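You operate a simulated robot arm through the tools that you are given. There is no shell and no other tool. Be economical: measure what you need, move in short steps, check, and stop when the job is done.

Carry out the task below with a simulated two-armed robot. There is one attempt and no reset: what you move stays moved.

Task
Pick up the small net from the top of the steel bench with one hand, pass it to the other hand and put it on the third shelf from the bottom of the yellow rack. Set down upright: small net.
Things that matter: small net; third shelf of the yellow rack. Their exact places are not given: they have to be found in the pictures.

The check looks at the end state, three seconds after you hand in, the way a careful person would. Anything else that was tipped, shoved, dropped, spilled or broken makes it a failure.

Robot
Two 6-joint arms with two-finger parallel grippers on one trunk, on a base that drives. Base frame: it is fixed to the floor where the robot stands at the start and does not move with it; the origin is under the middle of the robot, x ahead of it, y to its left, z up; the surface under the hand at the start is at about z = 0.88. Units: m, degrees, N and s.
The left shoulder is at the start at [-0.077, 0.177, 0.832], the right one opposite. With the tool pointing down near the work surface each hand reaches from about 0.1 to 0.72 m from the robot's upright axis, wherever it stands, measured 20 degrees to its own side. Places, roughly: third shelf of the yellow rack [0.8, 3.1, 1]. Payload 1.57 kg a hand.
The tool frame of a hand sits at the grasp point between the pads (the TCP): z along the fingers, y along the line on which they close. The tips reach 0.03 m beyond it. The gripper opens to 0.08 m. The fingers are 0.017 m wide and 0.012 m thick; the gripper's body (0.04 by 0.082 m) begins 0.08 m behind the TCP.
Orientation is told as [roll, pitch, yaw] about the base's x, y, z axes, in that order, counted from this pose: with the fingers straight down and closing along the base's y, the tool's x points along the base's -x, its y along +y and its z along -z.

Tools
- The arms move only by the tool send_rows. It takes "left_motion", "right_motion" or both (then of equal length, played together; a hand with none holds still); each is a list of rows, each a list of 2 entries, a list of its own where there are three numbers: the shift along the base's x, y, z in units of 40 mm (1.0 is 40 mm), then the turn, a rotation vector about the base's x, y, z in units of 6 degrees (1.0 is 6 degrees). In form: [[[x, y, z], [ax, ay, az]], ...]. A call has 1 to 10 rows; each row shifts and turns the commanded pose from where the row before left it. "left_gripper" and "right_gripper" are, for a hand that has rows, the finger opening in m, from 0 to 0.08, set as the call begins (left out, the last holds). A call with a number of a shift or a turn outside -1 to 1 is refused whole. Rows are played at 5 a second. More than 0.05 m and 8.6 degrees between two rows, or a gripper value outside its range, and nothing of the call is played. Where a pose cannot be reached the arm comes as near as it can. A force on the tool above 40 N (or 10 N above the force at the start of the call, whichever is more), or a blocked arm, ends the call early, and 0.2 s more pass. Each finger travels about 0.072 m/s and halts on what it meets, pressing with about 21 N; the grip force reading is that of the motor and also rises with nothing between the fingers. The clock runs only during rows and for 0.2 s after the last one: add rows that do not move to give the fingers time. It gives the time, the measured TCP pose, the force on the tool (base axes), the opening and the grip force at its end, in the units of the frame above (readings bear some noise), with the torque about the TCP (base axes, N m) and any sound that the robot's microphone picked up.
- Cameras (640 x 400 px; columns grow to the right, rows downward): "scene" is now at [0.0331, 0.0249, 1.5661]; the picture's right is [0.26, -0.97, 0.00], its down [-0.68, -0.18, -0.71] and it looks along [0.69, 0.19, -0.70] (base axes); focal length 252 px, centre (320, 200). "left" rides on the left gripper at [0.072, 0.007, -0.122] in its tool frame; the picture's right is [-0.09, 1.00, 0.00], its down [-0.84, -0.08, -0.54] and it looks along [-0.54, -0.05, 0.84] (tool axes); focal length 238 px, centre (320, 200). "right" rides on the right gripper at [0.072, -0.007, -0.122] in its tool frame; the picture's right is [0.09, 1.00, 0.00], its down [-0.84, 0.08, -0.54] and it looks along [-0.54, 0.05, 0.84] (tool axes); focal length 238 px, centre (320, 200).
- capture(camera): a new picture of that camera. No time passes.
- move_column(by): slides the trunk up (or, below 0, down) by that many m; the arms and the scene camera ride with it, the base frame stays. It gives what a move gives, with no picture.
- drive_base(legs): drives the robot by 1 to 6 legs, each [ahead, left, turn to the left] in m, m and degrees, along the robot's own axes; the way and the turn of a leg run together, so that a leg with both is an arc; at most 1.5 m and 180 degrees a leg. The arms and the cameras ride along, it lands a little off, and it stops where it bumps. It gives what a move gives.
- aim_head(pan, tilt): turns the head with the scene camera to pan (to the left, within 143 degrees either way) and tilt (down, from -29 to 69), counted from straight ahead of the robot. It gives what a move gives.
- point_at(camera, pixels): for up to 12 pixels [column, row] of the newest picture of that camera ("zoom" is the newest enlarged one), the place [x, y, z] in the base frame of the surface seen there, good to about 0.002 m, but the place of the scene camera against the robot may be out by one fixed shift of up to 0.012 m in any direction. No time passes.
- inspect(camera, box): a new picture of the part [left, top, right, bottom] of that camera's present view, enlarged. No time passes.
- job_done(): hands the job in; it is judged then, once.

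Go step by step. Measure first, check grasps and placings, and put right what went wrong. The budget is 80 turns and 58 pictures, counting those below and the enlarged ones. Unless the task says otherwise, let go and move clear before handing in, and close with one line.

The tools are called after ">>>" as a command line: name --argument value ..., lists and objects as JSON in quotes. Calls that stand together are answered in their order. send_rows: Moves the arms, as the interface text tells. Its arguments: {"type":"object","properties":{"left_motion":{"type":"array"},"left_gripper":{"type":"number"},"right_motion":{"type":"array"},"right_gripper":{"type":"number"}},"required":[]} The other tools are called the same way: move_column (by) slides the trunk up or down; drive_base (legs) drives the base; aim_head (pan, tilt) turns the head that bears the scene camera; capture (camera) takes a picture; point_at (camera, pixels) gives the place of the surface under pixels of a picture; inspect (camera, box) takes an enlarged picture of a part of a camera's view; job_done () hands the job in.

At the start:

```text
time: 0.0
left_eef_pos: [0.3738, 0.2698, 1.1806]
left_tcp_rot: [0.0, 0.0, 0.0]
left_wrist_force: [-0.7, -0.2, 0.2]
left_moment: [-0.03, 0.01, -0.01]
left_finger_gap: 0.0801
left_grip_force: 0.1
right_eef_pos: [0.3993, -0.1096, 1.1158]
right_tcp_rot: [0.1, 0.0, 0.0]
right_wrist_force: [0.3, 0.4, 0.1]
right_moment: [0.02, -0.01, 0.0]
right_finger_gap: 0.0801
right_grip_force: 0.1
trunk travel left (down, up): [-0.275, 0.053]
robot x, y, heading: [-0.0011, 0.0005, 0.0]
head pan, tilt: [15.2, 44.6]
```

scene: 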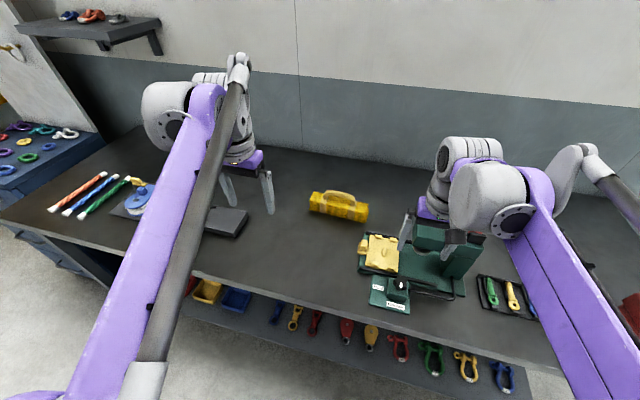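
right: 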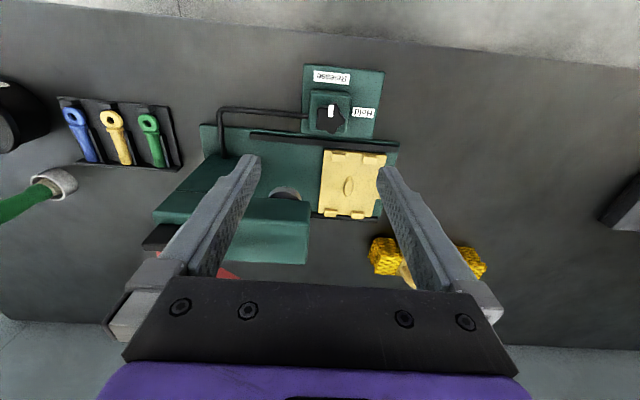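
left: 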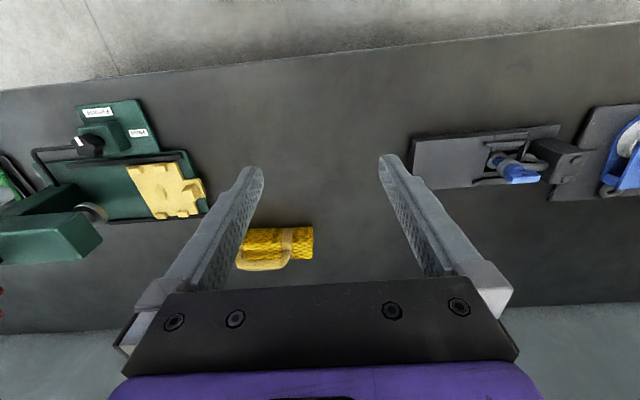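

The yellow meshy bundle with a handle at about (340,205) in the scene is probably the net. I'll enlarge it and look around.

>>> inspect --camera "scene" --box '[280, 160, 400, 235]'

>>> inspect --camera "left" --box '[200, 200, 360, 300]'

```text
5.33 times, centred on (340, 198) of scene
```

zoom: 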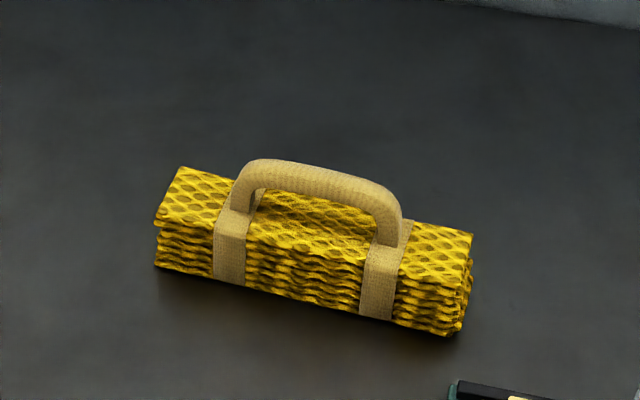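

```text
4.00 times, centred on (280, 250) of left
```

zoom: 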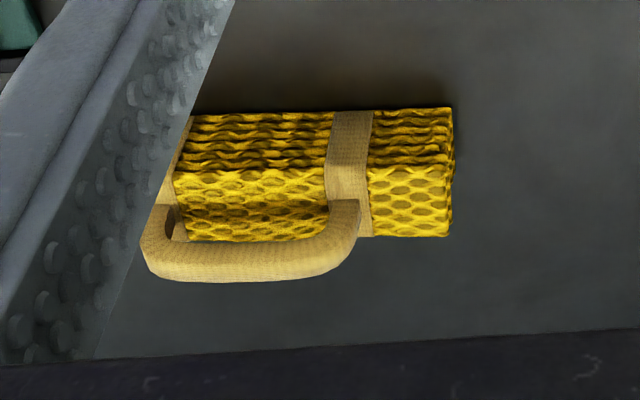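

This is the net: a bundle with a handle on top. I'll measure it in scene pixels.

>>> point_at --camera "scene" --pixels '[[341, 193], [326, 194], [355, 203], [311, 200], [309, 210], [367, 219], [368, 208], [316, 192], [340, 225], [340, 200], [340, 208]]'

>>> point_at --camera "zoom" --pixels '[[250, 265], [160, 245], [345, 215], [310, 180], [310, 222], [440, 120], [440, 170], [440, 230], [350, 120], [350, 190]]'

>>> aim_head --pan 75 --tilt 15

>>> capture --camera "scene"

```text
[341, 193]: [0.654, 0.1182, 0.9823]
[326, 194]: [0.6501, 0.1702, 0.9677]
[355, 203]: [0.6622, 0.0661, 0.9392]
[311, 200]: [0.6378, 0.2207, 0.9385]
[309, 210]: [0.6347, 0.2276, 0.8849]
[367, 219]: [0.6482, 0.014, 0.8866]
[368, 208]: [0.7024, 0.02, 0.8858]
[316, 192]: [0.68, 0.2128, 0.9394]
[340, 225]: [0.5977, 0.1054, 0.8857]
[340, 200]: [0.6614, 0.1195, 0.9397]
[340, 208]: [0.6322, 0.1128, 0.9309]
```

```text
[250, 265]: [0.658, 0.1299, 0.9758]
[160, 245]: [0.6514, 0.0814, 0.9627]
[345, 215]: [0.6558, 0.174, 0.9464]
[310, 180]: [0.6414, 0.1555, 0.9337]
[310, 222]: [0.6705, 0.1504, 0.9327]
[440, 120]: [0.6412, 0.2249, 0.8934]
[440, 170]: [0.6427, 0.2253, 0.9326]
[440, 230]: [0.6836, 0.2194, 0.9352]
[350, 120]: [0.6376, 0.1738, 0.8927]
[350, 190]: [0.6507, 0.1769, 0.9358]
```

```text
time: 1.3
left_eef_pos: [0.3731, 0.2686, 1.1803]
left_tcp_rot: [0.1, 0.0, 0.0]
left_wrist_force: [0.9, 0.0, -0.6]
left_moment: [0.01, 0.0, -0.01]
left_finger_gap: 0.0801
left_grip_force: 0.1
right_eef_pos: [0.399, -0.1109, 1.1159]
right_tcp_rot: [-0.1, 0.0, 0.0]
right_wrist_force: [0.1, -0.3, 0.3]
right_moment: [0.01, 0.0, -0.02]
right_finger_gap: 0.08
right_grip_force: 0.1
trunk travel left (down, up): [-0.275, 0.053]
robot x, y, heading: [-0.003, -0.0019, -0.2]
head pan, tilt: [75.0, 15.0]
```

```text
52 pictures are left
```

scene: 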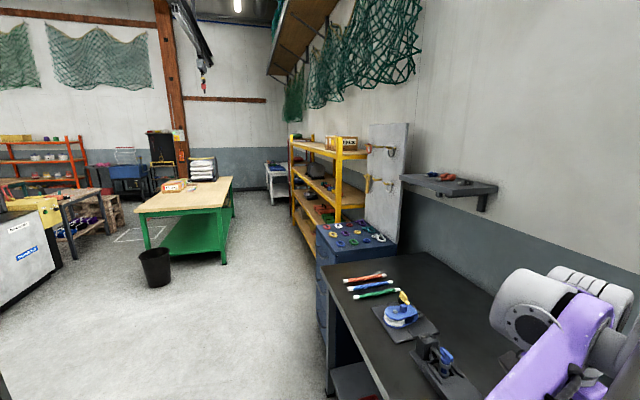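

The yellow rack stands at (320,180), past the blue cabinet. I'll enlarge and measure it.

>>> inspect --camera "scene" --box '[270, 115, 430, 265]'

>>> point_at --camera "scene" --pixels '[[338, 154], [292, 145], [338, 203], [315, 190], [298, 180], [305, 205], [322, 262], [327, 355], [320, 150], [315, 177], [310, 207]]'

```text
2.67 times, centred on (350, 190) of scene
```

zoom: 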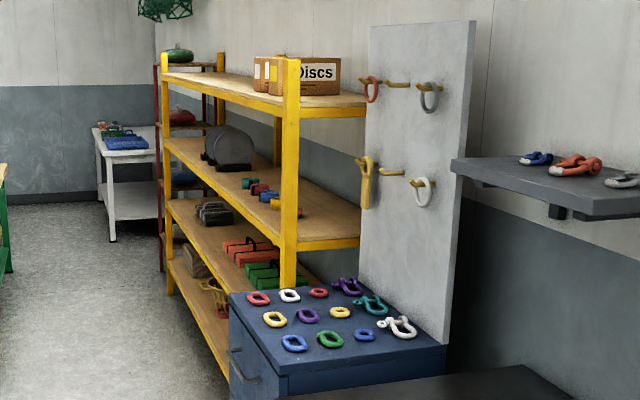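

```text
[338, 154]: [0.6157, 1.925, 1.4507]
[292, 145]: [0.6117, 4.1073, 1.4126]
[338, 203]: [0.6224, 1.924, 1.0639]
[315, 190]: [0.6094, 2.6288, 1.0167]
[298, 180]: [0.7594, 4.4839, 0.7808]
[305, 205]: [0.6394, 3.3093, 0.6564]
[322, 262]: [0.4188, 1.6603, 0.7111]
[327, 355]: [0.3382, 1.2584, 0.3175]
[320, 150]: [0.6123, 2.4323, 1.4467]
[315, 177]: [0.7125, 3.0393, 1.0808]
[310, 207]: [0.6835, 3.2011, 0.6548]
```

The rack's shelf tops are at about 0.3, 0.65, 1.03 and 1.45, so the third is z≈1.03, with about 0.4 m of clearance. My plan is to have the left hand pick the bundle's body near its left strap from above, and pass the handle to the right hand. I'll start by moving the left hand above the net while turning it.

>>> send_rows --left_motion '[[[0.8, -0.25, 0], [0, 0, -1]], [[0.8, -0.25, 0], [0, 0, -1]], [[0.8, -0.25, 0], [0, 0, -1]], [[0.8, -0.25, 0], [0, 0, -1]], [[0.8, -0.25, 0], [0, 0, -1]], [[0.8, -0.25, 0], [0, 0, -1]], [[0.8, -0.25, -0.3], [0, 0, -1]], [[0.8, -0.25, -0.3], [0, 0, -1]], [[0.8, -0.25, -0.3], [0, 0, -1]], [[0, 0, -0.3], [0, 0, -1]]]' --left_gripper 0.08

>>> send_rows --left_motion '[[[0, 0, 0], [0, 0, -1]], [[0, 0, 0], [0, 0, -1]], [[0, 0, 0], [0, 0, -1]], [[0, 0, 0], [0, 0, -1]], [[0, 0, 0], [0, 0, 0]]]'

>>> capture --camera "left"

>>> aim_head --pan 10 --tilt 42

>>> capture --camera "scene"

```text
time: 3.5
left_eef_pos: [0.6076, 0.1782, 1.0922]
left_tcp_rot: [0.1, 0.0, -60.1]
left_wrist_force: [0.1, 0.8, -1.1]
left_moment: [-0.02, -0.02, 0.0]
left_finger_gap: 0.0798
left_grip_force: 0.0
left hand out of reach, approached as far as the arm can: row 6, 7, 8, 9
right_eef_pos: [0.3988, -0.1095, 1.1159]
right_tcp_rot: [0.0, 0.0, 0.0]
right_wrist_force: [-0.5, 0.4, 0.2]
right_moment: [-0.01, -0.07, -0.04]
right_finger_gap: 0.0801
right_grip_force: 0.1
trunk travel left (down, up): [-0.275, 0.053]
robot x, y, heading: [-0.0019, 0.0009, -0.0]
head pan, tilt: [75.0, 15.0]
```

```text
time: 4.7
left_eef_pos: [0.6067, 0.1772, 1.0922]
left_tcp_rot: [0.0, -0.1, -84.0]
left_wrist_force: [-0.1, 0.2, -0.4]
left_moment: [-0.01, 0.02, -0.04]
left_finger_gap: 0.0799
left_grip_force: 0.1
right_eef_pos: [0.3991, -0.1095, 1.1151]
right_tcp_rot: [0.0, 0.0, 0.1]
right_wrist_force: [-0.1, -0.3, -0.3]
right_moment: [0.0, 0.01, -0.01]
right_finger_gap: 0.0796
right_grip_force: 0.1
trunk travel left (down, up): [-0.275, 0.053]
robot x, y, heading: [0.0018, -0.002, -0.0]
head pan, tilt: [75.0, 15.0]
```

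```text
50 pictures are left
```

left: 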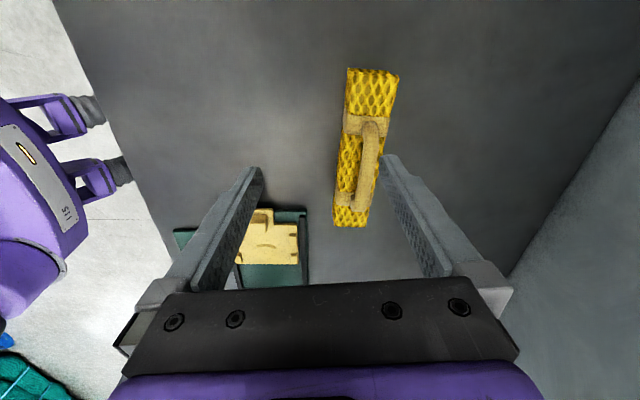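

```text
time: 6.1
left_eef_pos: [0.6075, 0.1772, 1.093]
left_tcp_rot: [0.0, 0.0, -83.9]
left_wrist_force: [-0.2, -0.8, 0.3]
left_moment: [0.02, 0.02, 0.01]
left_finger_gap: 0.08
left_grip_force: 0.1
right_eef_pos: [0.3983, -0.1106, 1.1156]
right_tcp_rot: [-0.1, 0.0, 0.1]
right_wrist_force: [0.0, -0.1, 0.0]
right_moment: [-0.01, -0.01, 0.01]
right_finger_gap: 0.0799
right_grip_force: 0.1
trunk travel left (down, up): [-0.275, 0.053]
robot x, y, heading: [-0.0021, 0.0002, -0.1]
head pan, tilt: [10.0, 42.0]
```

```text
49 pictures are left
```

scene: 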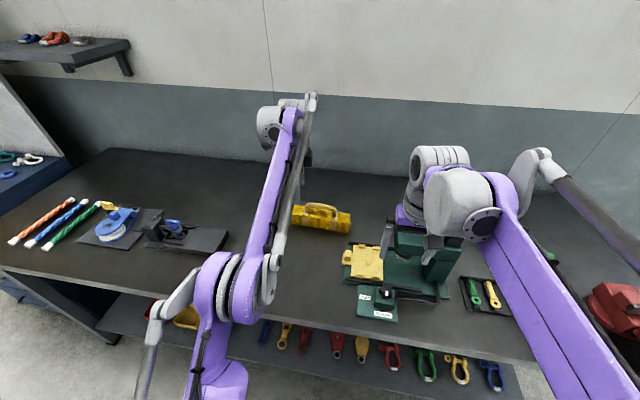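

The left arm fell short at x=0.607 because this height limits its reach. I'll measure the net from the wrist camera, and the bench's front edge to see whether the base can move closer.

>>> point_at --camera "left" --pixels '[[348, 72], [398, 78], [347, 110], [391, 115], [372, 130], [370, 160], [363, 190], [336, 222], [365, 225], [342, 160], [352, 90], [390, 95]]'

>>> point_at --camera "scene" --pixels '[[330, 320], [110, 293], [400, 338], [520, 358], [310, 205], [322, 207], [335, 210]]'

>>> aim_head --pan 0 --tilt 69

>>> capture --camera "scene"

```text
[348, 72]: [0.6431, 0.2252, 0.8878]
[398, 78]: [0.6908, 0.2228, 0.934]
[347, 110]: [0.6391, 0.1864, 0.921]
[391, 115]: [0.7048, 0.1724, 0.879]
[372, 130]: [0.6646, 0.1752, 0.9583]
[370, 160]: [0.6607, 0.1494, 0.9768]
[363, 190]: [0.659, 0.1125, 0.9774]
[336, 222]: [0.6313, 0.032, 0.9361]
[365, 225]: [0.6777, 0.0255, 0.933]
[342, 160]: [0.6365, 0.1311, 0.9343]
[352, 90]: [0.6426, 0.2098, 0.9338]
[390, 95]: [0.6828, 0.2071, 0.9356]
```

```text
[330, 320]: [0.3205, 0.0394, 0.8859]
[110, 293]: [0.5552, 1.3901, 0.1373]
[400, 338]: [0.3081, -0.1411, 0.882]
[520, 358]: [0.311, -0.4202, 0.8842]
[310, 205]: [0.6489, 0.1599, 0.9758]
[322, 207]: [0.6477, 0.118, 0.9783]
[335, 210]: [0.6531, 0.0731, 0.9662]
```

```text
time: 7.0
left_eef_pos: [0.6078, 0.1779, 1.0929]
left_tcp_rot: [0.1, -0.1, -83.9]
left_wrist_force: [-0.4, -0.7, -0.6]
left_moment: [0.02, 0.0, -0.02]
left_finger_gap: 0.0799
left_grip_force: 0.0
right_eef_pos: [0.3988, -0.1096, 1.1166]
right_tcp_rot: [0.0, 0.0, 0.1]
right_wrist_force: [0.5, 0.2, -0.3]
right_moment: [0.01, 0.0, 0.02]
right_finger_gap: 0.08
right_grip_force: 0.0
trunk travel left (down, up): [-0.275, 0.053]
robot x, y, heading: [0.0021, 0.0033, 0.3]
head pan, tilt: [0.0, 68.8]
```

```text
48 pictures are left
```

scene: 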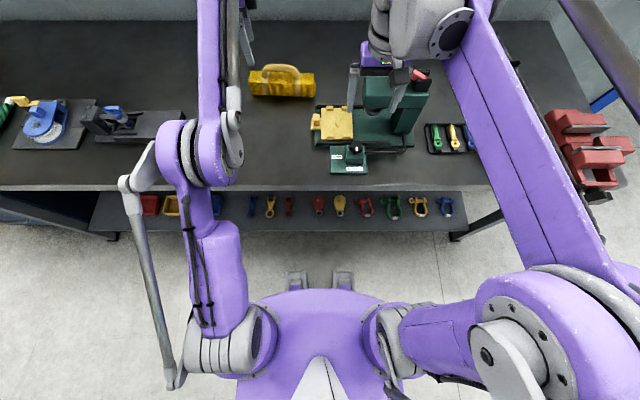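

The wrist camera puts the bundle's body at x 0.638–0.69, y 0.02–0.225, top z≈0.935, with the handle bar at about z 0.977. To gain reach I'll pull both hands back and up a little, then lower the trunk.

>>> send_rows --left_motion '[[[-0.5, 0, 0.7], [0, 0, 0]], [[-0.5, 0, 0.7], [0, 0, 0]], [[-0.5, 0, 0.7], [0, 0, -0.5]], [[-0.5, 0, 0.7], [0, 0, -0.5]], [[0, 0, 0], [0, 0, 0]]]' --right_motion '[[[-0.6, -0.3, 0.7], [0, 0, 0]], [[-0.6, -0.3, 0.7], [0, 0, 0]], [[-0.6, -0.3, 0.7], [0, 0, 0]], [[-0.6, -0.3, 0.7], [0, 0, 0]], [[0, 0, 0], [0, 0, 0]]]'

>>> move_column --by -0.14

```text
time: 8.2
left_eef_pos: [0.5276, 0.178, 1.2043]
left_tcp_rot: [0.1, 0.1, -90.0]
left_wrist_force: [-0.4, -0.7, -0.2]
left_moment: [-0.01, 0.0, -0.02]
left_finger_gap: 0.0798
left_grip_force: 0.1
right_eef_pos: [0.3039, -0.1589, 1.2277]
right_tcp_rot: [0.0, 0.1, 0.0]
right_wrist_force: [0.8, -0.1, -0.3]
right_moment: [0.02, 0.06, -0.01]
right_finger_gap: 0.08
right_grip_force: 0.0
trunk travel left (down, up): [-0.275, 0.053]
robot x, y, heading: [0.0007, -0.0012, -0.0]
head pan, tilt: [0.0, 68.8]
```

```text
time: 9.8
left_eef_pos: [0.5201, 0.177, 1.0335]
left_tcp_rot: [-3.2, 0.1, -90.0]
left_wrist_force: [-0.9, -0.7, -0.2]
left_moment: [-0.01, -0.03, -0.03]
left_finger_gap: 0.0803
left_grip_force: 0.1
right_eef_pos: [0.3025, -0.1572, 1.0867]
right_tcp_rot: [0.1, 0.1, 0.0]
right_wrist_force: [0.6, 0.2, 0.0]
right_moment: [-0.01, -0.01, -0.01]
right_finger_gap: 0.0801
right_grip_force: 0.1
trunk travel left (down, up): [-0.135, 0.193]
robot x, y, heading: [-0.0007, 0.0021, -0.0]
head pan, tilt: [0.0, 68.8]
```

The left hand came out about 3 cm low with a 3° roll after the trunk move. I'll hold still, re-read, and look.

>>> send_rows --left_motion '[[[0, 0, 0], [0, 0, 0]], [[0, 0, 0], [0, 0, 0]]]'

>>> capture --camera "scene"

```text
time: 10.4
left_eef_pos: [0.5205, 0.1781, 1.0329]
left_tcp_rot: [-3.2, -0.1, -90.0]
left_wrist_force: [-0.5, -0.4, -0.3]
left_moment: [-0.01, -0.02, -0.01]
left_finger_gap: 0.08
left_grip_force: 0.1
right_eef_pos: [0.3033, -0.1584, 1.0865]
right_tcp_rot: [0.0, 0.0, 0.0]
right_wrist_force: [0.9, 0.0, 0.5]
right_moment: [0.02, 0.0, 0.01]
right_finger_gap: 0.0803
right_grip_force: 0.0
trunk travel left (down, up): [-0.135, 0.193]
robot x, y, heading: [0.0018, -0.0004, -0.2]
head pan, tilt: [0.0, 68.8]
```

```text
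47 pictures are left
```

scene: 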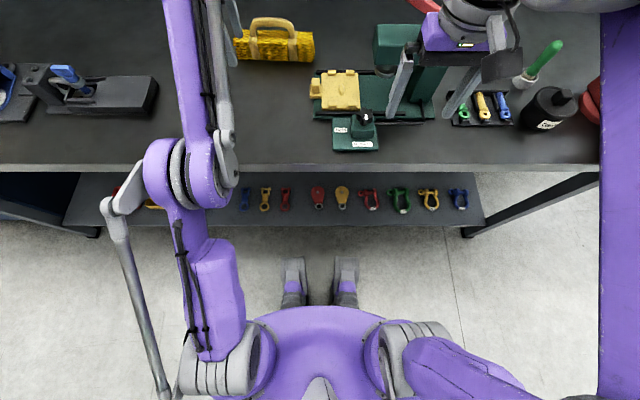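

The left elbow (185,175) sits right over the bench edge with the shoulder now low, so it may be limited there. I'll raise the trunk part way and check whether the offset clears.

>>> move_column --by 0.08

>>> send_rows --left_motion '[[[0, 0, 0], [0, 0, 0]], [[0, 0, 0], [0, 0, 0]]]'

```text
time: 11.6
left_eef_pos: [0.5208, 0.1788, 1.1127]
left_tcp_rot: [-3.1, 0.0, -89.9]
left_wrist_force: [-0.1, 0.0, -0.7]
left_moment: [0.0, -0.02, 0.01]
left_finger_gap: 0.08
left_grip_force: 0.0
right_eef_pos: [0.303, -0.1589, 1.1667]
right_tcp_rot: [0.0, -0.1, 0.1]
right_wrist_force: [0.2, -0.1, 0.6]
right_moment: [0.0, -0.02, 0.02]
right_finger_gap: 0.08
right_grip_force: 0.1
trunk travel left (down, up): [-0.215, 0.113]
robot x, y, heading: [0.0012, -0.0053, 0.1]
head pan, tilt: [0.0, 68.8]
```

```text
time: 12.2
left_eef_pos: [0.5202, 0.1774, 1.1134]
left_tcp_rot: [-3.2, -0.1, -90.0]
left_wrist_force: [0.3, 0.3, -1.4]
left_moment: [0.02, -0.01, 0.0]
left_finger_gap: 0.0801
left_grip_force: 0.0
right_eef_pos: [0.3033, -0.1597, 1.167]
right_tcp_rot: [-0.1, 0.0, 0.1]
right_wrist_force: [-0.2, -0.1, -0.7]
right_moment: [0.0, 0.02, 0.01]
right_finger_gap: 0.08
right_grip_force: 0.1
trunk travel left (down, up): [-0.215, 0.113]
robot x, y, heading: [0.0023, 0.0028, 0.1]
head pan, tilt: [0.0, 68.8]
```

The offset simply stayed as a new pose. Lowering was also the wrong way, because the wrist is above the shoulder and raising the trunk is what brings reach. I'll raise the trunk fully and level the left hand.

>>> move_column --by 0.112

>>> send_rows --left_motion '[[[0.3, 0, -0.8], [0.53, 0, 0]], [[0.5, 0, -0.8], [0, 0, 0]], [[0.7, 0, -0.8], [0, 0, 0]], [[0.7, 0, -0.6], [0, 0, 0]], [[0.7, -0.05, -0.5], [0, 0, 0]], [[0.65, 0, 0], [0, 0, 0]], [[0, 0, 0], [0, 0, 0]]]'

>>> capture --camera "left"

```text
time: 13.6
left_eef_pos: [0.5203, 0.1779, 1.2264]
left_tcp_rot: [-3.2, 0.1, -90.0]
left_wrist_force: [0.3, -0.6, -0.5]
left_moment: [0.02, -0.02, -0.01]
left_finger_gap: 0.0798
left_grip_force: 0.0
right_eef_pos: [0.3018, -0.1589, 1.2791]
right_tcp_rot: [0.0, 0.0, 0.0]
right_wrist_force: [-1.4, -0.1, 0.2]
right_moment: [0.01, -0.02, 0.03]
right_finger_gap: 0.08
right_grip_force: 0.2
trunk travel left (down, up): [-0.327, 0.001]
robot x, y, heading: [-0.0007, -0.0018, 0.1]
head pan, tilt: [0.0, 68.8]
```

```text
time: 15.2
left_eef_pos: [0.6618, 0.1756, 1.086]
left_tcp_rot: [-3.1, 3.1, -90.0]
left_wrist_force: [-0.4, 0.1, -0.6]
left_moment: [-0.01, -0.01, 0.01]
left_finger_gap: 0.0801
left_grip_force: 0.0
right_eef_pos: [0.3023, -0.1588, 1.2789]
right_tcp_rot: [0.1, 0.0, 0.0]
right_wrist_force: [0.0, 0.3, -0.2]
right_moment: [0.0, -0.02, -0.01]
right_finger_gap: 0.0798
right_grip_force: 0.1
trunk travel left (down, up): [-0.327, 0.001]
robot x, y, heading: [0.0004, -0.0026, -0.2]
head pan, tilt: [0.0, 68.8]
```

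```text
46 pictures are left
```

left: 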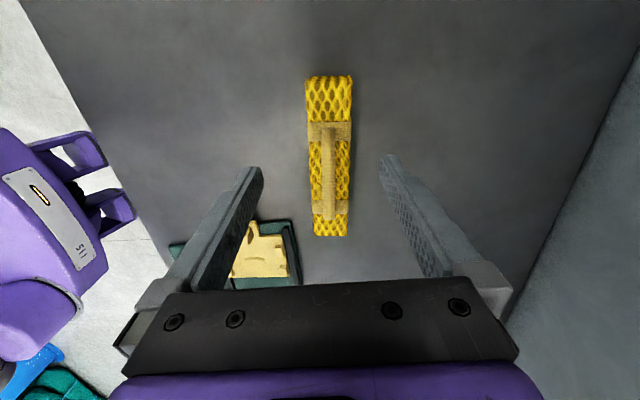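

The bundle now lines up with the hand's closing direction (body columns 307–352). My turn went to the wrong axis, so I'll undo it, level the other tilt, and measure.

>>> point_at --camera "left" --pixels '[[307, 85], [350, 85], [308, 115], [350, 115], [329, 145], [330, 175], [329, 205], [313, 230], [346, 230], [329, 80], [330, 235], [322, 160]]'

>>> send_rows --left_motion '[[[0, 0, 0], [-0.53, -0.53, 0]], [[0, 0, 0], [0, 0, 0]]]'

```text
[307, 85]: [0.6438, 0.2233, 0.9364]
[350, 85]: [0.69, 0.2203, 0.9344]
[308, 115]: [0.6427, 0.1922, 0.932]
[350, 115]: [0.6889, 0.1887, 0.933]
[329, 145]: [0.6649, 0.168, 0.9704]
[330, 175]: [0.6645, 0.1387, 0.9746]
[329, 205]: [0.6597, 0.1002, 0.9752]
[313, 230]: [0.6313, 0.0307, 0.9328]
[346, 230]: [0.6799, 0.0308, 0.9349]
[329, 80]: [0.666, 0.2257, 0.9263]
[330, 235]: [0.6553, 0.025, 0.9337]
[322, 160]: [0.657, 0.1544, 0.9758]
```

```text
time: 15.8
left_eef_pos: [0.6632, 0.1742, 1.0852]
left_tcp_rot: [0.0, 0.0, -90.0]
left_wrist_force: [0.2, -0.2, 0.1]
left_moment: [-0.02, -0.01, 0.0]
left_finger_gap: 0.08
left_grip_force: 0.0
right_eef_pos: [0.3035, -0.1588, 1.2791]
right_tcp_rot: [0.0, -0.1, 0.0]
right_wrist_force: [0.4, -0.1, 0.2]
right_moment: [0.01, -0.01, -0.02]
right_finger_gap: 0.08
right_grip_force: 0.0
trunk travel left (down, up): [-0.327, 0.001]
robot x, y, heading: [0.0, -0.0001, -0.0]
head pan, tilt: [0.0, 68.8]
```

The bundle's axis has a yaw of about −3.4°, with centre x≈0.6645 at y=0.18. I'll align and lower to z≈0.922.

>>> send_rows --left_motion '[[[0.03, 0.14, -0.5], [0, 0, -0.57]], [[0, 0, -0.8], [0, 0, 0]], [[0, 0, -0.8], [0, 0, 0]], [[0, 0, -0.7], [0, 0, 0]], [[0, 0, -0.7], [0, 0, 0]], [[0, 0, -0.55], [0, 0, 0]], [[0, 0, 0], [0, 0, 0]]]'

>>> capture --camera "left"

```text
time: 17.4
left_eef_pos: [0.6648, 0.1812, 0.9234]
left_tcp_rot: [0.1, 0.0, -93.3]
left_wrist_force: [-0.6, 0.0, 0.0]
left_moment: [0.01, -0.03, 0.03]
left_finger_gap: 0.0803
left_grip_force: 0.0
right_eef_pos: [0.3023, -0.1583, 1.2787]
right_tcp_rot: [0.0, 0.0, 0.0]
right_wrist_force: [0.0, -0.2, -1.0]
right_moment: [0.0, 0.03, -0.02]
right_finger_gap: 0.0801
right_grip_force: 0.0
trunk travel left (down, up): [-0.327, 0.001]
robot x, y, heading: [0.0003, -0.0035, -0.1]
head pan, tilt: [0.0, 68.8]
```

```text
45 pictures are left
```

left: 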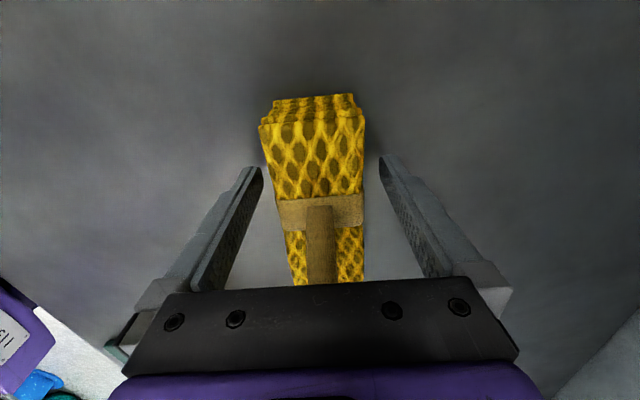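

The fingers straddle the body at the strap, well centred. I'll close, then lift slightly.

>>> send_rows --left_motion '[[[0, 0, 0], [0, 0, 0]], [[0, 0, 0], [0, 0, 0]], [[0, 0, 0], [0, 0, 0]], [[0, 0, 0], [0, 0, 0]], [[0, 0, 0], [0, 0, 0]]]' --left_gripper 0.0

>>> send_rows --left_motion '[[[0, 0, 0.5], [0, 0, 0]], [[0, 0, 0.7], [0, 0, 0]], [[0, 0, 0.5], [0, 0, 0]], [[0, 0, 0], [0, 0, 0]]]'

>>> aim_head --pan 5 --tilt 48

>>> capture --camera "scene"

```text
time: 18.6
left_eef_pos: [0.6655, 0.181, 0.9239]
left_tcp_rot: [0.0, 0.0, -93.4]
left_wrist_force: [-0.8, -0.5, 0.5]
left_moment: [0.02, 0.07, -0.02]
left_finger_gap: 0.0499
left_grip_force: 21.0
right_eef_pos: [0.3041, -0.1582, 1.2783]
right_tcp_rot: [0.0, 0.0, -0.1]
right_wrist_force: [-0.5, -0.4, 0.6]
right_moment: [0.01, 0.04, 0.01]
right_finger_gap: 0.0799
right_grip_force: 0.0
trunk travel left (down, up): [-0.327, 0.001]
robot x, y, heading: [-0.0003, 0.0005, -0.0]
head pan, tilt: [0.0, 68.8]
```

```text
time: 19.6
left_eef_pos: [0.6651, 0.1823, 0.9909]
left_tcp_rot: [0.0, 0.0, -93.3]
left_wrist_force: [-0.1, -0.4, -0.5]
left_moment: [0.01, -0.05, 0.0]
left_finger_gap: 0.0
left_grip_force: 20.7
right_eef_pos: [0.3034, -0.1585, 1.2787]
right_tcp_rot: [0.0, 0.1, 0.0]
right_wrist_force: [-0.5, 0.1, -0.1]
right_moment: [0.0, 0.01, 0.03]
right_finger_gap: 0.0799
right_grip_force: 0.0
trunk travel left (down, up): [-0.327, 0.001]
robot x, y, heading: [-0.0021, 0.0002, -0.1]
head pan, tilt: [0.0, 68.8]
```

```text
time: 20.5
left_eef_pos: [0.6656, 0.1819, 0.991]
left_tcp_rot: [-0.1, 0.0, -93.3]
left_wrist_force: [-0.4, -0.3, 0.7]
left_moment: [-0.04, -0.04, 0.0]
left_finger_gap: 0.0
left_grip_force: 20.7
right_eef_pos: [0.3029, -0.1576, 1.2792]
right_tcp_rot: [-0.1, 0.1, 0.0]
right_wrist_force: [0.2, 1.2, 0.7]
right_moment: [0.0, 0.04, 0.0]
right_finger_gap: 0.0798
right_grip_force: 0.0
trunk travel left (down, up): [-0.327, 0.001]
robot x, y, heading: [0.0022, 0.002, 0.0]
head pan, tilt: [5.0, 48.0]
```

```text
44 pictures are left
```

scene: 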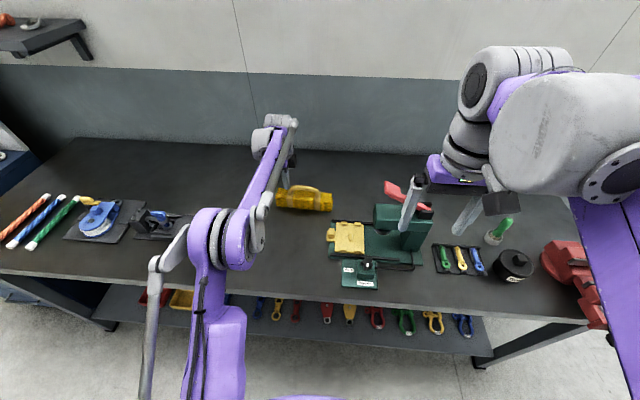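

The fingers slid off the mesh body (gap 0), so the body is slippery and the handle is the intended grip. I'll look at where the net is now.

>>> capture --camera "left"

>>> inspect --camera "scene" --box '[240, 150, 360, 225]'

```text
43 pictures are left
```

left: 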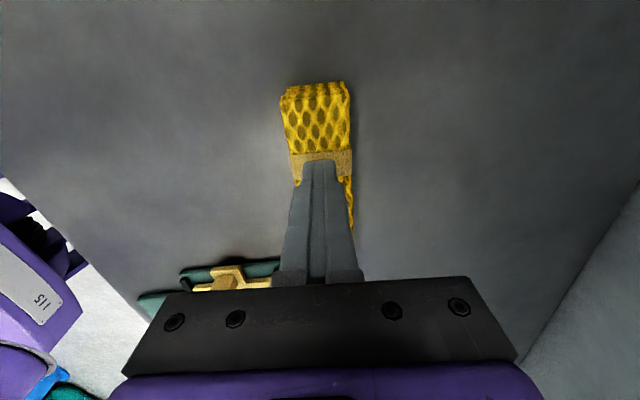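

```text
5.33 times, centred on (300, 188) of scene
```

zoom: 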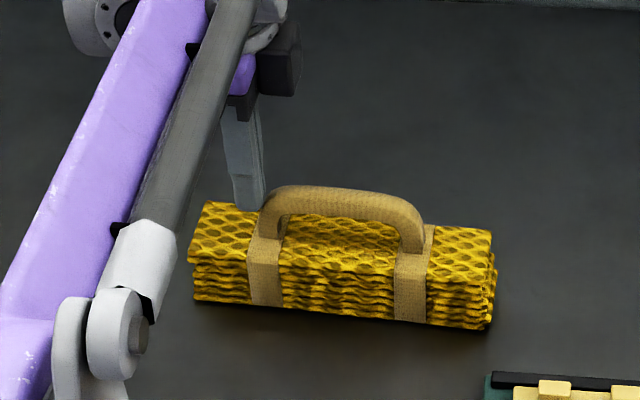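

The net is still upright and in place, with the handle free. I'll rise, open, shift to y≈0.15 over the handle bar, and remeasure.

>>> send_rows --left_motion '[[[0, 0, 0.9], [0, 0, 0]], [[0, 0, 0.9], [0, 0, 0]], [[0, -0.4, 0], [0, 0, 0]], [[0, -0.4, 0], [0, 0, 0]], [[0, 0, 0], [0, 0, 0]]]' --left_gripper 0.08

>>> inspect --camera "left" --box '[240, 70, 400, 270]'

```text
time: 21.7
left_eef_pos: [0.6636, 0.1488, 1.0632]
left_tcp_rot: [0.0, 0.0, -93.2]
left_wrist_force: [0.7, -1.1, 0.1]
left_moment: [-0.01, 0.0, 0.0]
left_finger_gap: 0.08
left_grip_force: 0.0
right_eef_pos: [0.3038, -0.1574, 1.2791]
right_tcp_rot: [0.1, 0.1, 0.0]
right_wrist_force: [-0.5, -0.5, 0.3]
right_moment: [0.0, 0.0, 0.01]
right_finger_gap: 0.0799
right_grip_force: 0.1
trunk travel left (down, up): [-0.327, 0.001]
robot x, y, heading: [0.0033, 0.001, 0.0]
head pan, tilt: [5.0, 48.0]
```

```text
2.00 times, centred on (320, 170) of left
```

zoom: 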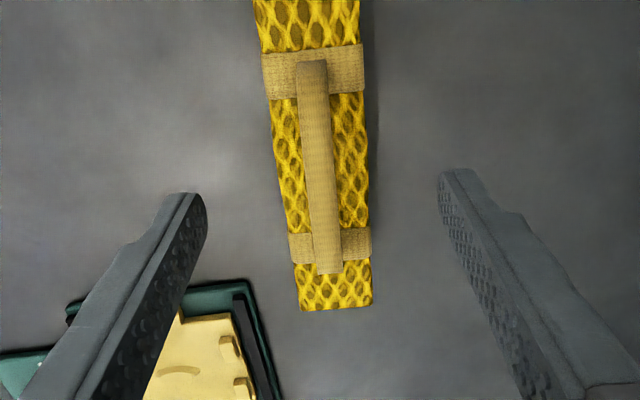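

>>> point_at --camera "zoom" --pixels '[[312, 70], [300, 100], [313, 100], [328, 100], [303, 150], [317, 150], [332, 150], [308, 220], [322, 220], [338, 220], [327, 250], [329, 272]]'

```text
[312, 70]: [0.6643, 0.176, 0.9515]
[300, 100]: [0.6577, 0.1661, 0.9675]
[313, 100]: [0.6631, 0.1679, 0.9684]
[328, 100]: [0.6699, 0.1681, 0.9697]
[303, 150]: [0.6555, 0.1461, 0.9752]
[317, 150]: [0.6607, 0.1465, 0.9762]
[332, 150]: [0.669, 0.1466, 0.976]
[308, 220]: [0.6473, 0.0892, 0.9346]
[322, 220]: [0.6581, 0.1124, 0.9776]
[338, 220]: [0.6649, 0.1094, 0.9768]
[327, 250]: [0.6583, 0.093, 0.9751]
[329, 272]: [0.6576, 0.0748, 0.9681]
```

The bar runs y 0.075–0.175 at x≈0.662, top z≈0.977, about 14 mm thick. I'll lower to z≈0.972 at y≈0.155, close, and lift a little.

>>> send_rows --left_motion '[[[-0.03, 0.15, -0.8], [0, 0, 0]], [[0, 0, -0.8], [0, 0, 0]], [[0, 0, -0.68], [0, 0, 0]], [[0, 0, 0], [0, 0, 0]]]' --left_gripper 0.06

>>> send_rows --left_motion '[[[0, 0, 0], [0, 0, 0]], [[0, 0, 0], [0, 0, 0]], [[0, 0, 0], [0, 0, 0]], [[0, 0, 0], [0, 0, 0]], [[0, 0, 0], [0, 0, 0]]]' --left_gripper 0.0

>>> send_rows --left_motion '[[[0, 0, 0.3], [0, 0, 0]], [[0, 0, 0.3], [0, 0, 0]], [[0, 0, 0.3], [0, 0, 0]], [[0, 0, 0], [0, 0, 0]]]'

>>> inspect --camera "scene" --box '[240, 150, 360, 225]'

```text
time: 22.7
left_eef_pos: [0.6625, 0.1551, 0.9713]
left_tcp_rot: [0.0, 0.0, -93.3]
left_wrist_force: [0.3, -0.4, -0.1]
left_moment: [-0.03, 0.01, 0.02]
left_finger_gap: 0.0601
left_grip_force: 0.1
right_eef_pos: [0.3029, -0.1584, 1.2799]
right_tcp_rot: [0.0, 0.0, 0.0]
right_wrist_force: [-0.4, -0.2, -0.5]
right_moment: [0.01, -0.01, 0.0]
right_finger_gap: 0.0799
right_grip_force: 0.1
trunk travel left (down, up): [-0.327, 0.001]
robot x, y, heading: [0.0001, 0.0025, -0.2]
head pan, tilt: [5.0, 48.0]
```

```text
time: 23.9
left_eef_pos: [0.6629, 0.1548, 0.9716]
left_tcp_rot: [0.0, 0.0, -93.3]
left_wrist_force: [0.3, -0.6, -0.8]
left_moment: [0.01, 0.04, 0.0]
left_finger_gap: 0.0135
left_grip_force: 21.1
right_eef_pos: [0.3039, -0.1585, 1.2789]
right_tcp_rot: [0.0, 0.0, 0.0]
right_wrist_force: [0.0, 0.4, -0.3]
right_moment: [0.02, 0.0, 0.02]
right_finger_gap: 0.0799
right_grip_force: 0.0
trunk travel left (down, up): [-0.327, 0.001]
robot x, y, heading: [0.0009, -0.0002, -0.1]
head pan, tilt: [5.0, 48.0]
```

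```text
time: 24.9
left_eef_pos: [0.663, 0.1548, 1.0081]
left_tcp_rot: [0.0, 0.0, -93.3]
left_wrist_force: [-0.5, -0.3, -2.0]
left_moment: [0.07, 0.02, -0.02]
left_finger_gap: 0.0136
left_grip_force: 21.1
right_eef_pos: [0.3028, -0.1584, 1.2801]
right_tcp_rot: [0.0, -0.1, 0.0]
right_wrist_force: [-0.4, 0.1, -0.4]
right_moment: [0.02, 0.0, -0.01]
right_finger_gap: 0.0799
right_grip_force: 0.1
trunk travel left (down, up): [-0.327, 0.001]
robot x, y, heading: [0.0001, 0.0015, 0.1]
head pan, tilt: [5.0, 48.0]
```

```text
5.33 times, centred on (300, 188) of scene
```

zoom: 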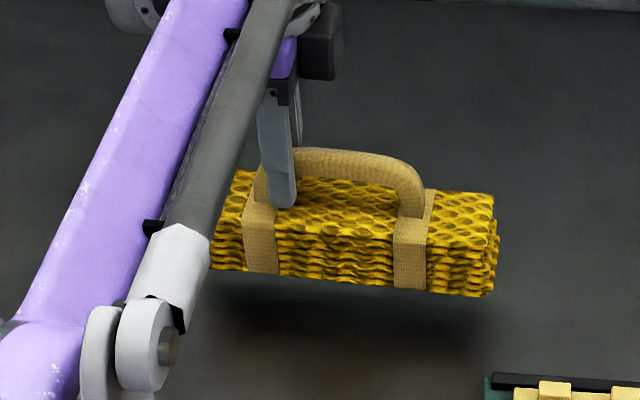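

The grip holds: gap 13.6 mm, the load is about 2 N and the bundle hangs level. I'll bring it up and back while turning the right hand to yaw +90 in place.

>>> send_rows --left_motion '[[[-0.3, 0, 0.7], [0, 0, 0]], [[-0.4, 0, 0.7], [0, 0, 0]], [[-0.6, 0, 0.7], [0, 0, 0]], [[-0.7, 0, 0.6], [0, 0, 0]], [[-0.8, 0, 0.6], [0, 0, 0]], [[-0.8, 0, 0], [0, 0, 0]], [[-0.8, 0, 0], [0, 0, 0]], [[-0.6, 0, 0], [0, 0, 0]], [[0, 0, 0], [0, 0, 0]], [[0, 0, 0], [0, 0, 0]]]' --right_motion '[[[0, -0.3, 0], [0, 0, 1]], [[0, -0.3, 0], [0, 0, 1]], [[0, -0.3, 0], [0, 0, 1]], [[0, 0, 0], [0, 0, 1]], [[0, 0, 0], [0, 0, 1]], [[0, 0, 0], [0, 0, 1]], [[0, 0, 0], [0, 0, 1]], [[0, 0, 0], [0, 0, 1]], [[0, 0, 0], [0, 0, 1]], [[0, 0, 0], [0, 0, 1]]]'

>>> send_rows --right_motion '[[[0.2, 0, 0], [0, 0, 1]], [[0.3, 0, 0], [0, 0, 1]], [[0.3, 0, 0], [0, 0, 1]], [[0.3, 0, 0], [0, 0, 1]], [[0.3, 0, 0], [0, 0, 0.45]], [[0.3, 0, 0], [1, 0, 0]], [[0.3, 0, 0], [1, 0, 0]], [[0.3, 0, 0], [1, 0, 0]], [[0.3, 0, 0], [1, 0, 0]], [[0, 0, 0], [1, 0, 0]]]'

>>> capture --camera "scene"

```text
time: 27.1
left_eef_pos: [0.4617, 0.155, 1.1384]
left_tcp_rot: [-0.1, 0.0, -93.2]
left_wrist_force: [1.2, -0.1, -2.4]
left_moment: [0.07, 0.02, 0.03]
left_finger_gap: 0.0136
left_grip_force: 21.5
right_eef_pos: [0.3029, -0.1937, 1.2795]
right_tcp_rot: [0.0, 0.0, 60.1]
right_wrist_force: [-0.6, 0.5, -0.3]
right_moment: [-0.03, -0.04, 0.0]
right_finger_gap: 0.08
right_grip_force: 0.1
trunk travel left (down, up): [-0.327, 0.001]
robot x, y, heading: [-0.002, 0.0008, -0.0]
head pan, tilt: [5.0, 48.0]
```

```text
time: 29.3
left_eef_pos: [0.4614, 0.1555, 1.1395]
left_tcp_rot: [0.1, 0.0, -93.3]
left_wrist_force: [-0.1, 0.4, -2.5]
left_moment: [0.1, 0.01, -0.01]
left_finger_gap: 0.0138
left_grip_force: 20.8
right_eef_pos: [0.4064, -0.1948, 1.279]
right_tcp_rot: [1.9, -30.1, 86.3]
right_wrist_force: [0.6, -1.0, 0.3]
right_moment: [-0.01, 0.02, 0.01]
right_finger_gap: 0.08
right_grip_force: 0.0
trunk travel left (down, up): [-0.327, 0.001]
robot x, y, heading: [-0.0017, 0.0031, 0.0]
head pan, tilt: [5.0, 48.0]
```

```text
39 pictures are left
```

scene: 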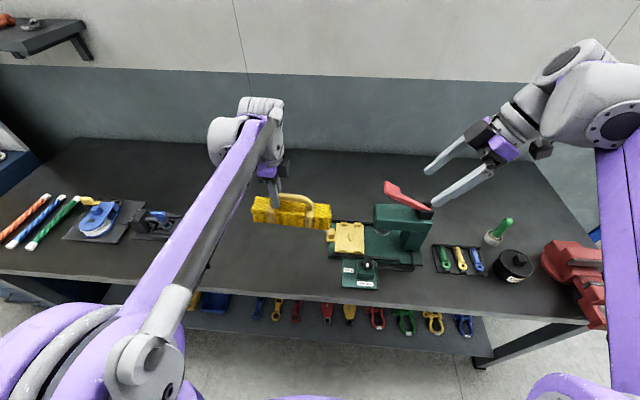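

The right hand is pitched 30° and heading along the bundle. I'll tilt to 42° and go to the pre-grasp point 16 cm back along the approach.

>>> send_rows --right_motion '[[[0.3, 0.6, -0.1], [1, -0.15, 0]], [[0.3, 0.8, -0.1], [1, -0.15, 0]], [[0.3, 0.8, -0.1], [0, 0, 0]], [[0.2, 0.8, -0.1], [0, 0, 0]], [[0.2, 0.8, -0.1], [0, 0, 0]], [[0, 0.8, -0.07], [0, 0, 0]], [[0, 0.27, 0], [0, 0, 0]], [[0, 0, 0], [0, 0, 0]]]' --right_gripper 0.06

>>> capture --camera "right"

>>> capture --camera "scene"

```text
time: 31.1
left_eef_pos: [0.4619, 0.1565, 1.1395]
left_tcp_rot: [0.0, -0.1, -93.3]
left_wrist_force: [0.7, -0.2, -2.2]
left_moment: [0.07, 0.02, -0.01]
left_finger_gap: 0.0136
left_grip_force: 20.9
right_eef_pos: [0.4586, 0.0007, 1.2568]
right_tcp_rot: [0.7, -42.0, 87.0]
right_wrist_force: [-0.4, -0.1, 0.1]
right_moment: [-0.01, 0.02, 0.02]
right_finger_gap: 0.0597
right_grip_force: 0.2
trunk travel left (down, up): [-0.327, 0.001]
robot x, y, heading: [-0.0025, 0.004, -0.0]
head pan, tilt: [5.0, 48.0]
```

```text
38 pictures are left
```

right: 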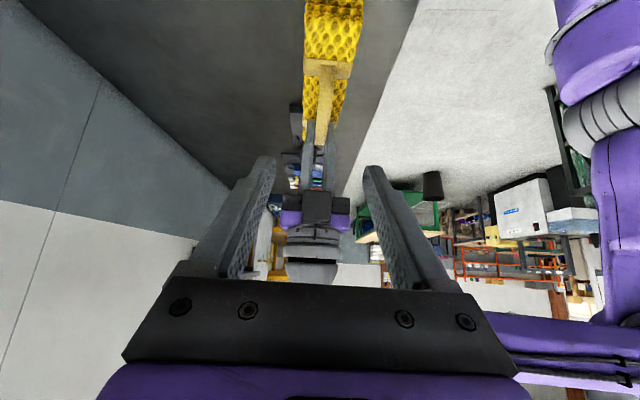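

```text
37 pictures are left
```

scene: 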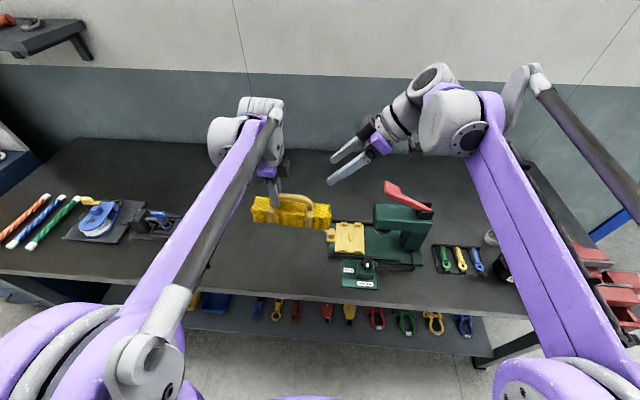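

The bar is visible in the right camera around (325,70)–(318,140). I'll enlarge and measure it.

>>> inspect --camera "right" --box '[270, 40, 370, 200]'

>>> point_at --camera "right" --pixels '[[327, 80], [325, 95], [323, 110], [322, 120], [320, 130], [318, 140], [316, 95], [334, 95]]'

```text
2.50 times, centred on (320, 120) of right
```

zoom: 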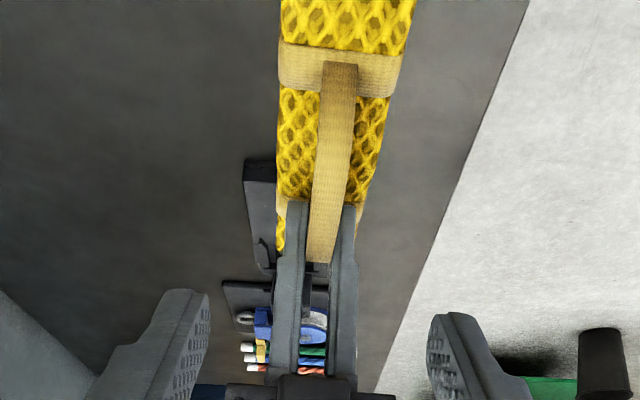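

```text
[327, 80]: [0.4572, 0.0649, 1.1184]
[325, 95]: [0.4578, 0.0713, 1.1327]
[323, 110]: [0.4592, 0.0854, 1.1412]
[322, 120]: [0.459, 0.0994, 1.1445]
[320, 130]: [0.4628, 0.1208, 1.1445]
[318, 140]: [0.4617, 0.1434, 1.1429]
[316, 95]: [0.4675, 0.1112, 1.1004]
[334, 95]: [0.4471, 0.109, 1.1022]
```

The bar is level, with its top at 1.1445. I'll advance the right TCP along the approach to (0.4605, 0.106, 1.1385).

>>> send_rows --right_motion '[[[0.01, 0.44, -0.493], [0, 0, 0]], [[0.01, 0.44, -0.493], [0, 0, 0]], [[0.01, 0.44, -0.493], [0, 0, 0]], [[0.01, 0.44, -0.493], [0, 0, 0]], [[0.0, 0.44, -0.493], [0, 0, 0]], [[0.0, 0.43, -0.493], [0, 0, 0]], [[0, 0, 0], [0, 0, 0]]]'

>>> inspect --camera "right" --box '[220, 100, 420, 300]'

>>> inspect --camera "scene" --box '[220, 130, 380, 240]'

```text
time: 32.7
left_eef_pos: [0.4623, 0.1546, 1.139]
left_tcp_rot: [0.0, 0.1, -93.3]
left_wrist_force: [0.6, -0.7, -1.1]
left_moment: [0.06, -0.03, -0.02]
left_finger_gap: 0.0136
left_grip_force: 21.3
right_eef_pos: [0.4594, 0.1066, 1.139]
right_tcp_rot: [0.6, -42.0, 87.1]
right_wrist_force: [0.1, -0.8, 0.3]
right_moment: [-0.03, 0.02, 0.01]
right_finger_gap: 0.0601
right_grip_force: 0.0
trunk travel left (down, up): [-0.327, 0.001]
robot x, y, heading: [0.0024, -0.0017, -0.2]
head pan, tilt: [5.0, 48.0]
```

```text
2.00 times, centred on (320, 200) of right
```

zoom: 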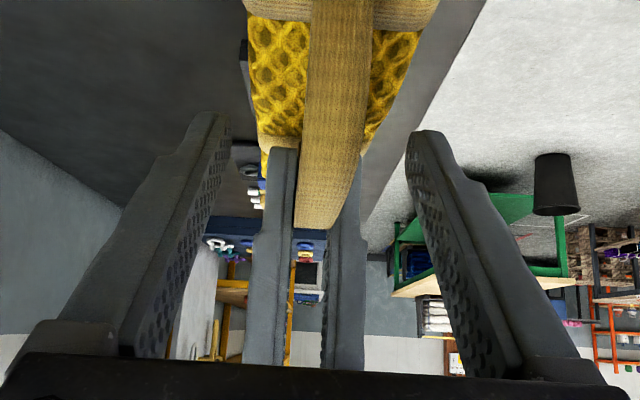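

```text
3.64 times, centred on (300, 185) of scene
```

zoom: 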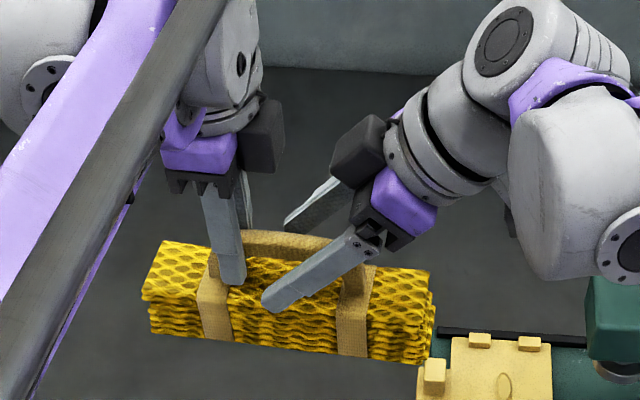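

The right fingers straddle the bar, clear of the left fingers. I'll close the right hand.

>>> send_rows --right_motion '[[[0, 0, 0], [0, 0, 0]], [[0, 0, 0], [0, 0, 0]], [[0, 0, 0], [0, 0, 0]], [[0, 0, 0], [0, 0, 0]], [[0, 0, 0], [0, 0, 0]], [[0, 0, 0], [0, 0, 0]]]' --right_gripper 0.0

>>> inspect --camera "scene" --box '[220, 130, 380, 240]'

```text
time: 34.1
left_eef_pos: [0.4618, 0.1554, 1.1396]
left_tcp_rot: [0.1, 0.0, -93.2]
left_wrist_force: [2.5, -1.2, -0.4]
left_moment: [0.03, 0.03, 0.16]
left_finger_gap: 0.0138
left_grip_force: 20.6
right_eef_pos: [0.4608, 0.1061, 1.1375]
right_tcp_rot: [0.7, -42.0, 87.0]
right_wrist_force: [-3.3, -0.2, 0.3]
right_moment: [0.02, -0.02, 0.0]
right_finger_gap: 0.0136
right_grip_force: 21.1
trunk travel left (down, up): [-0.327, 0.001]
robot x, y, heading: [0.0029, 0.0017, 0.1]
head pan, tilt: [5.0, 48.0]
```

```text
3.64 times, centred on (300, 185) of scene
```

zoom: 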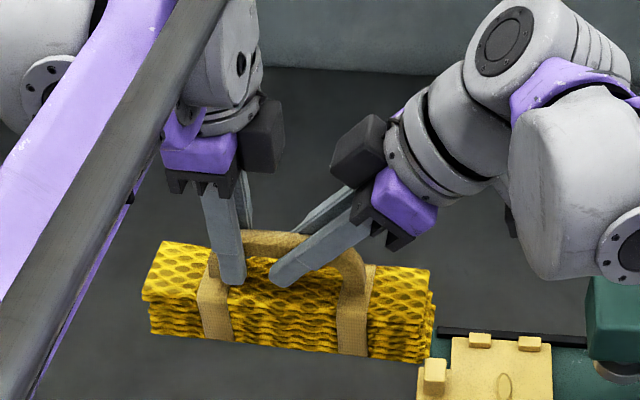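

Both hands hold the bar (right gap 13.6 mm, 21 N). I'll open the left and lift it away, straight up first and then to the left.

>>> send_rows --left_motion '[[[0, 0, 0], [0, 0, 0]], [[0, 0, 0], [0, 0, 0]], [[0, 0, 0.1], [0, 0, 0]], [[0, 0, 0.6], [0, 0, 0]], [[0, 0.2, 0.8], [0, 0, 0]], [[0, 0.5, 0.5], [0, 0, 0]], [[-0.2, 0.9, 0], [0, 0, 0]], [[-0.2, 0.9, 0], [0, 0, 0]]]' --left_gripper 0.06

>>> capture --camera "scene"

```text
time: 35.9
left_eef_pos: [0.4451, 0.2563, 1.2201]
left_tcp_rot: [0.0, -0.1, -93.3]
left_wrist_force: [0.2, 0.3, 0.1]
left_moment: [-0.01, -0.01, -0.02]
left_finger_gap: 0.06
left_grip_force: 0.1
right_eef_pos: [0.4599, 0.1054, 1.1389]
right_tcp_rot: [0.6, -42.0, 87.0]
right_wrist_force: [-0.1, -0.3, 0.2]
right_moment: [-0.04, -0.02, -0.02]
right_finger_gap: 0.0138
right_grip_force: 21.2
trunk travel left (down, up): [-0.327, 0.001]
robot x, y, heading: [0.0031, -0.0014, -0.2]
head pan, tilt: [5.0, 48.0]
```

```text
32 pictures are left
```

scene: 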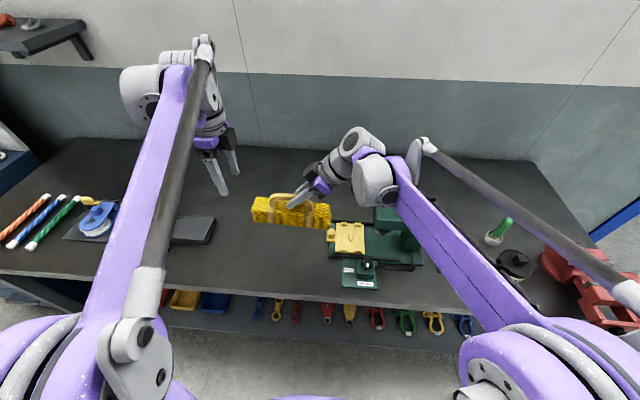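

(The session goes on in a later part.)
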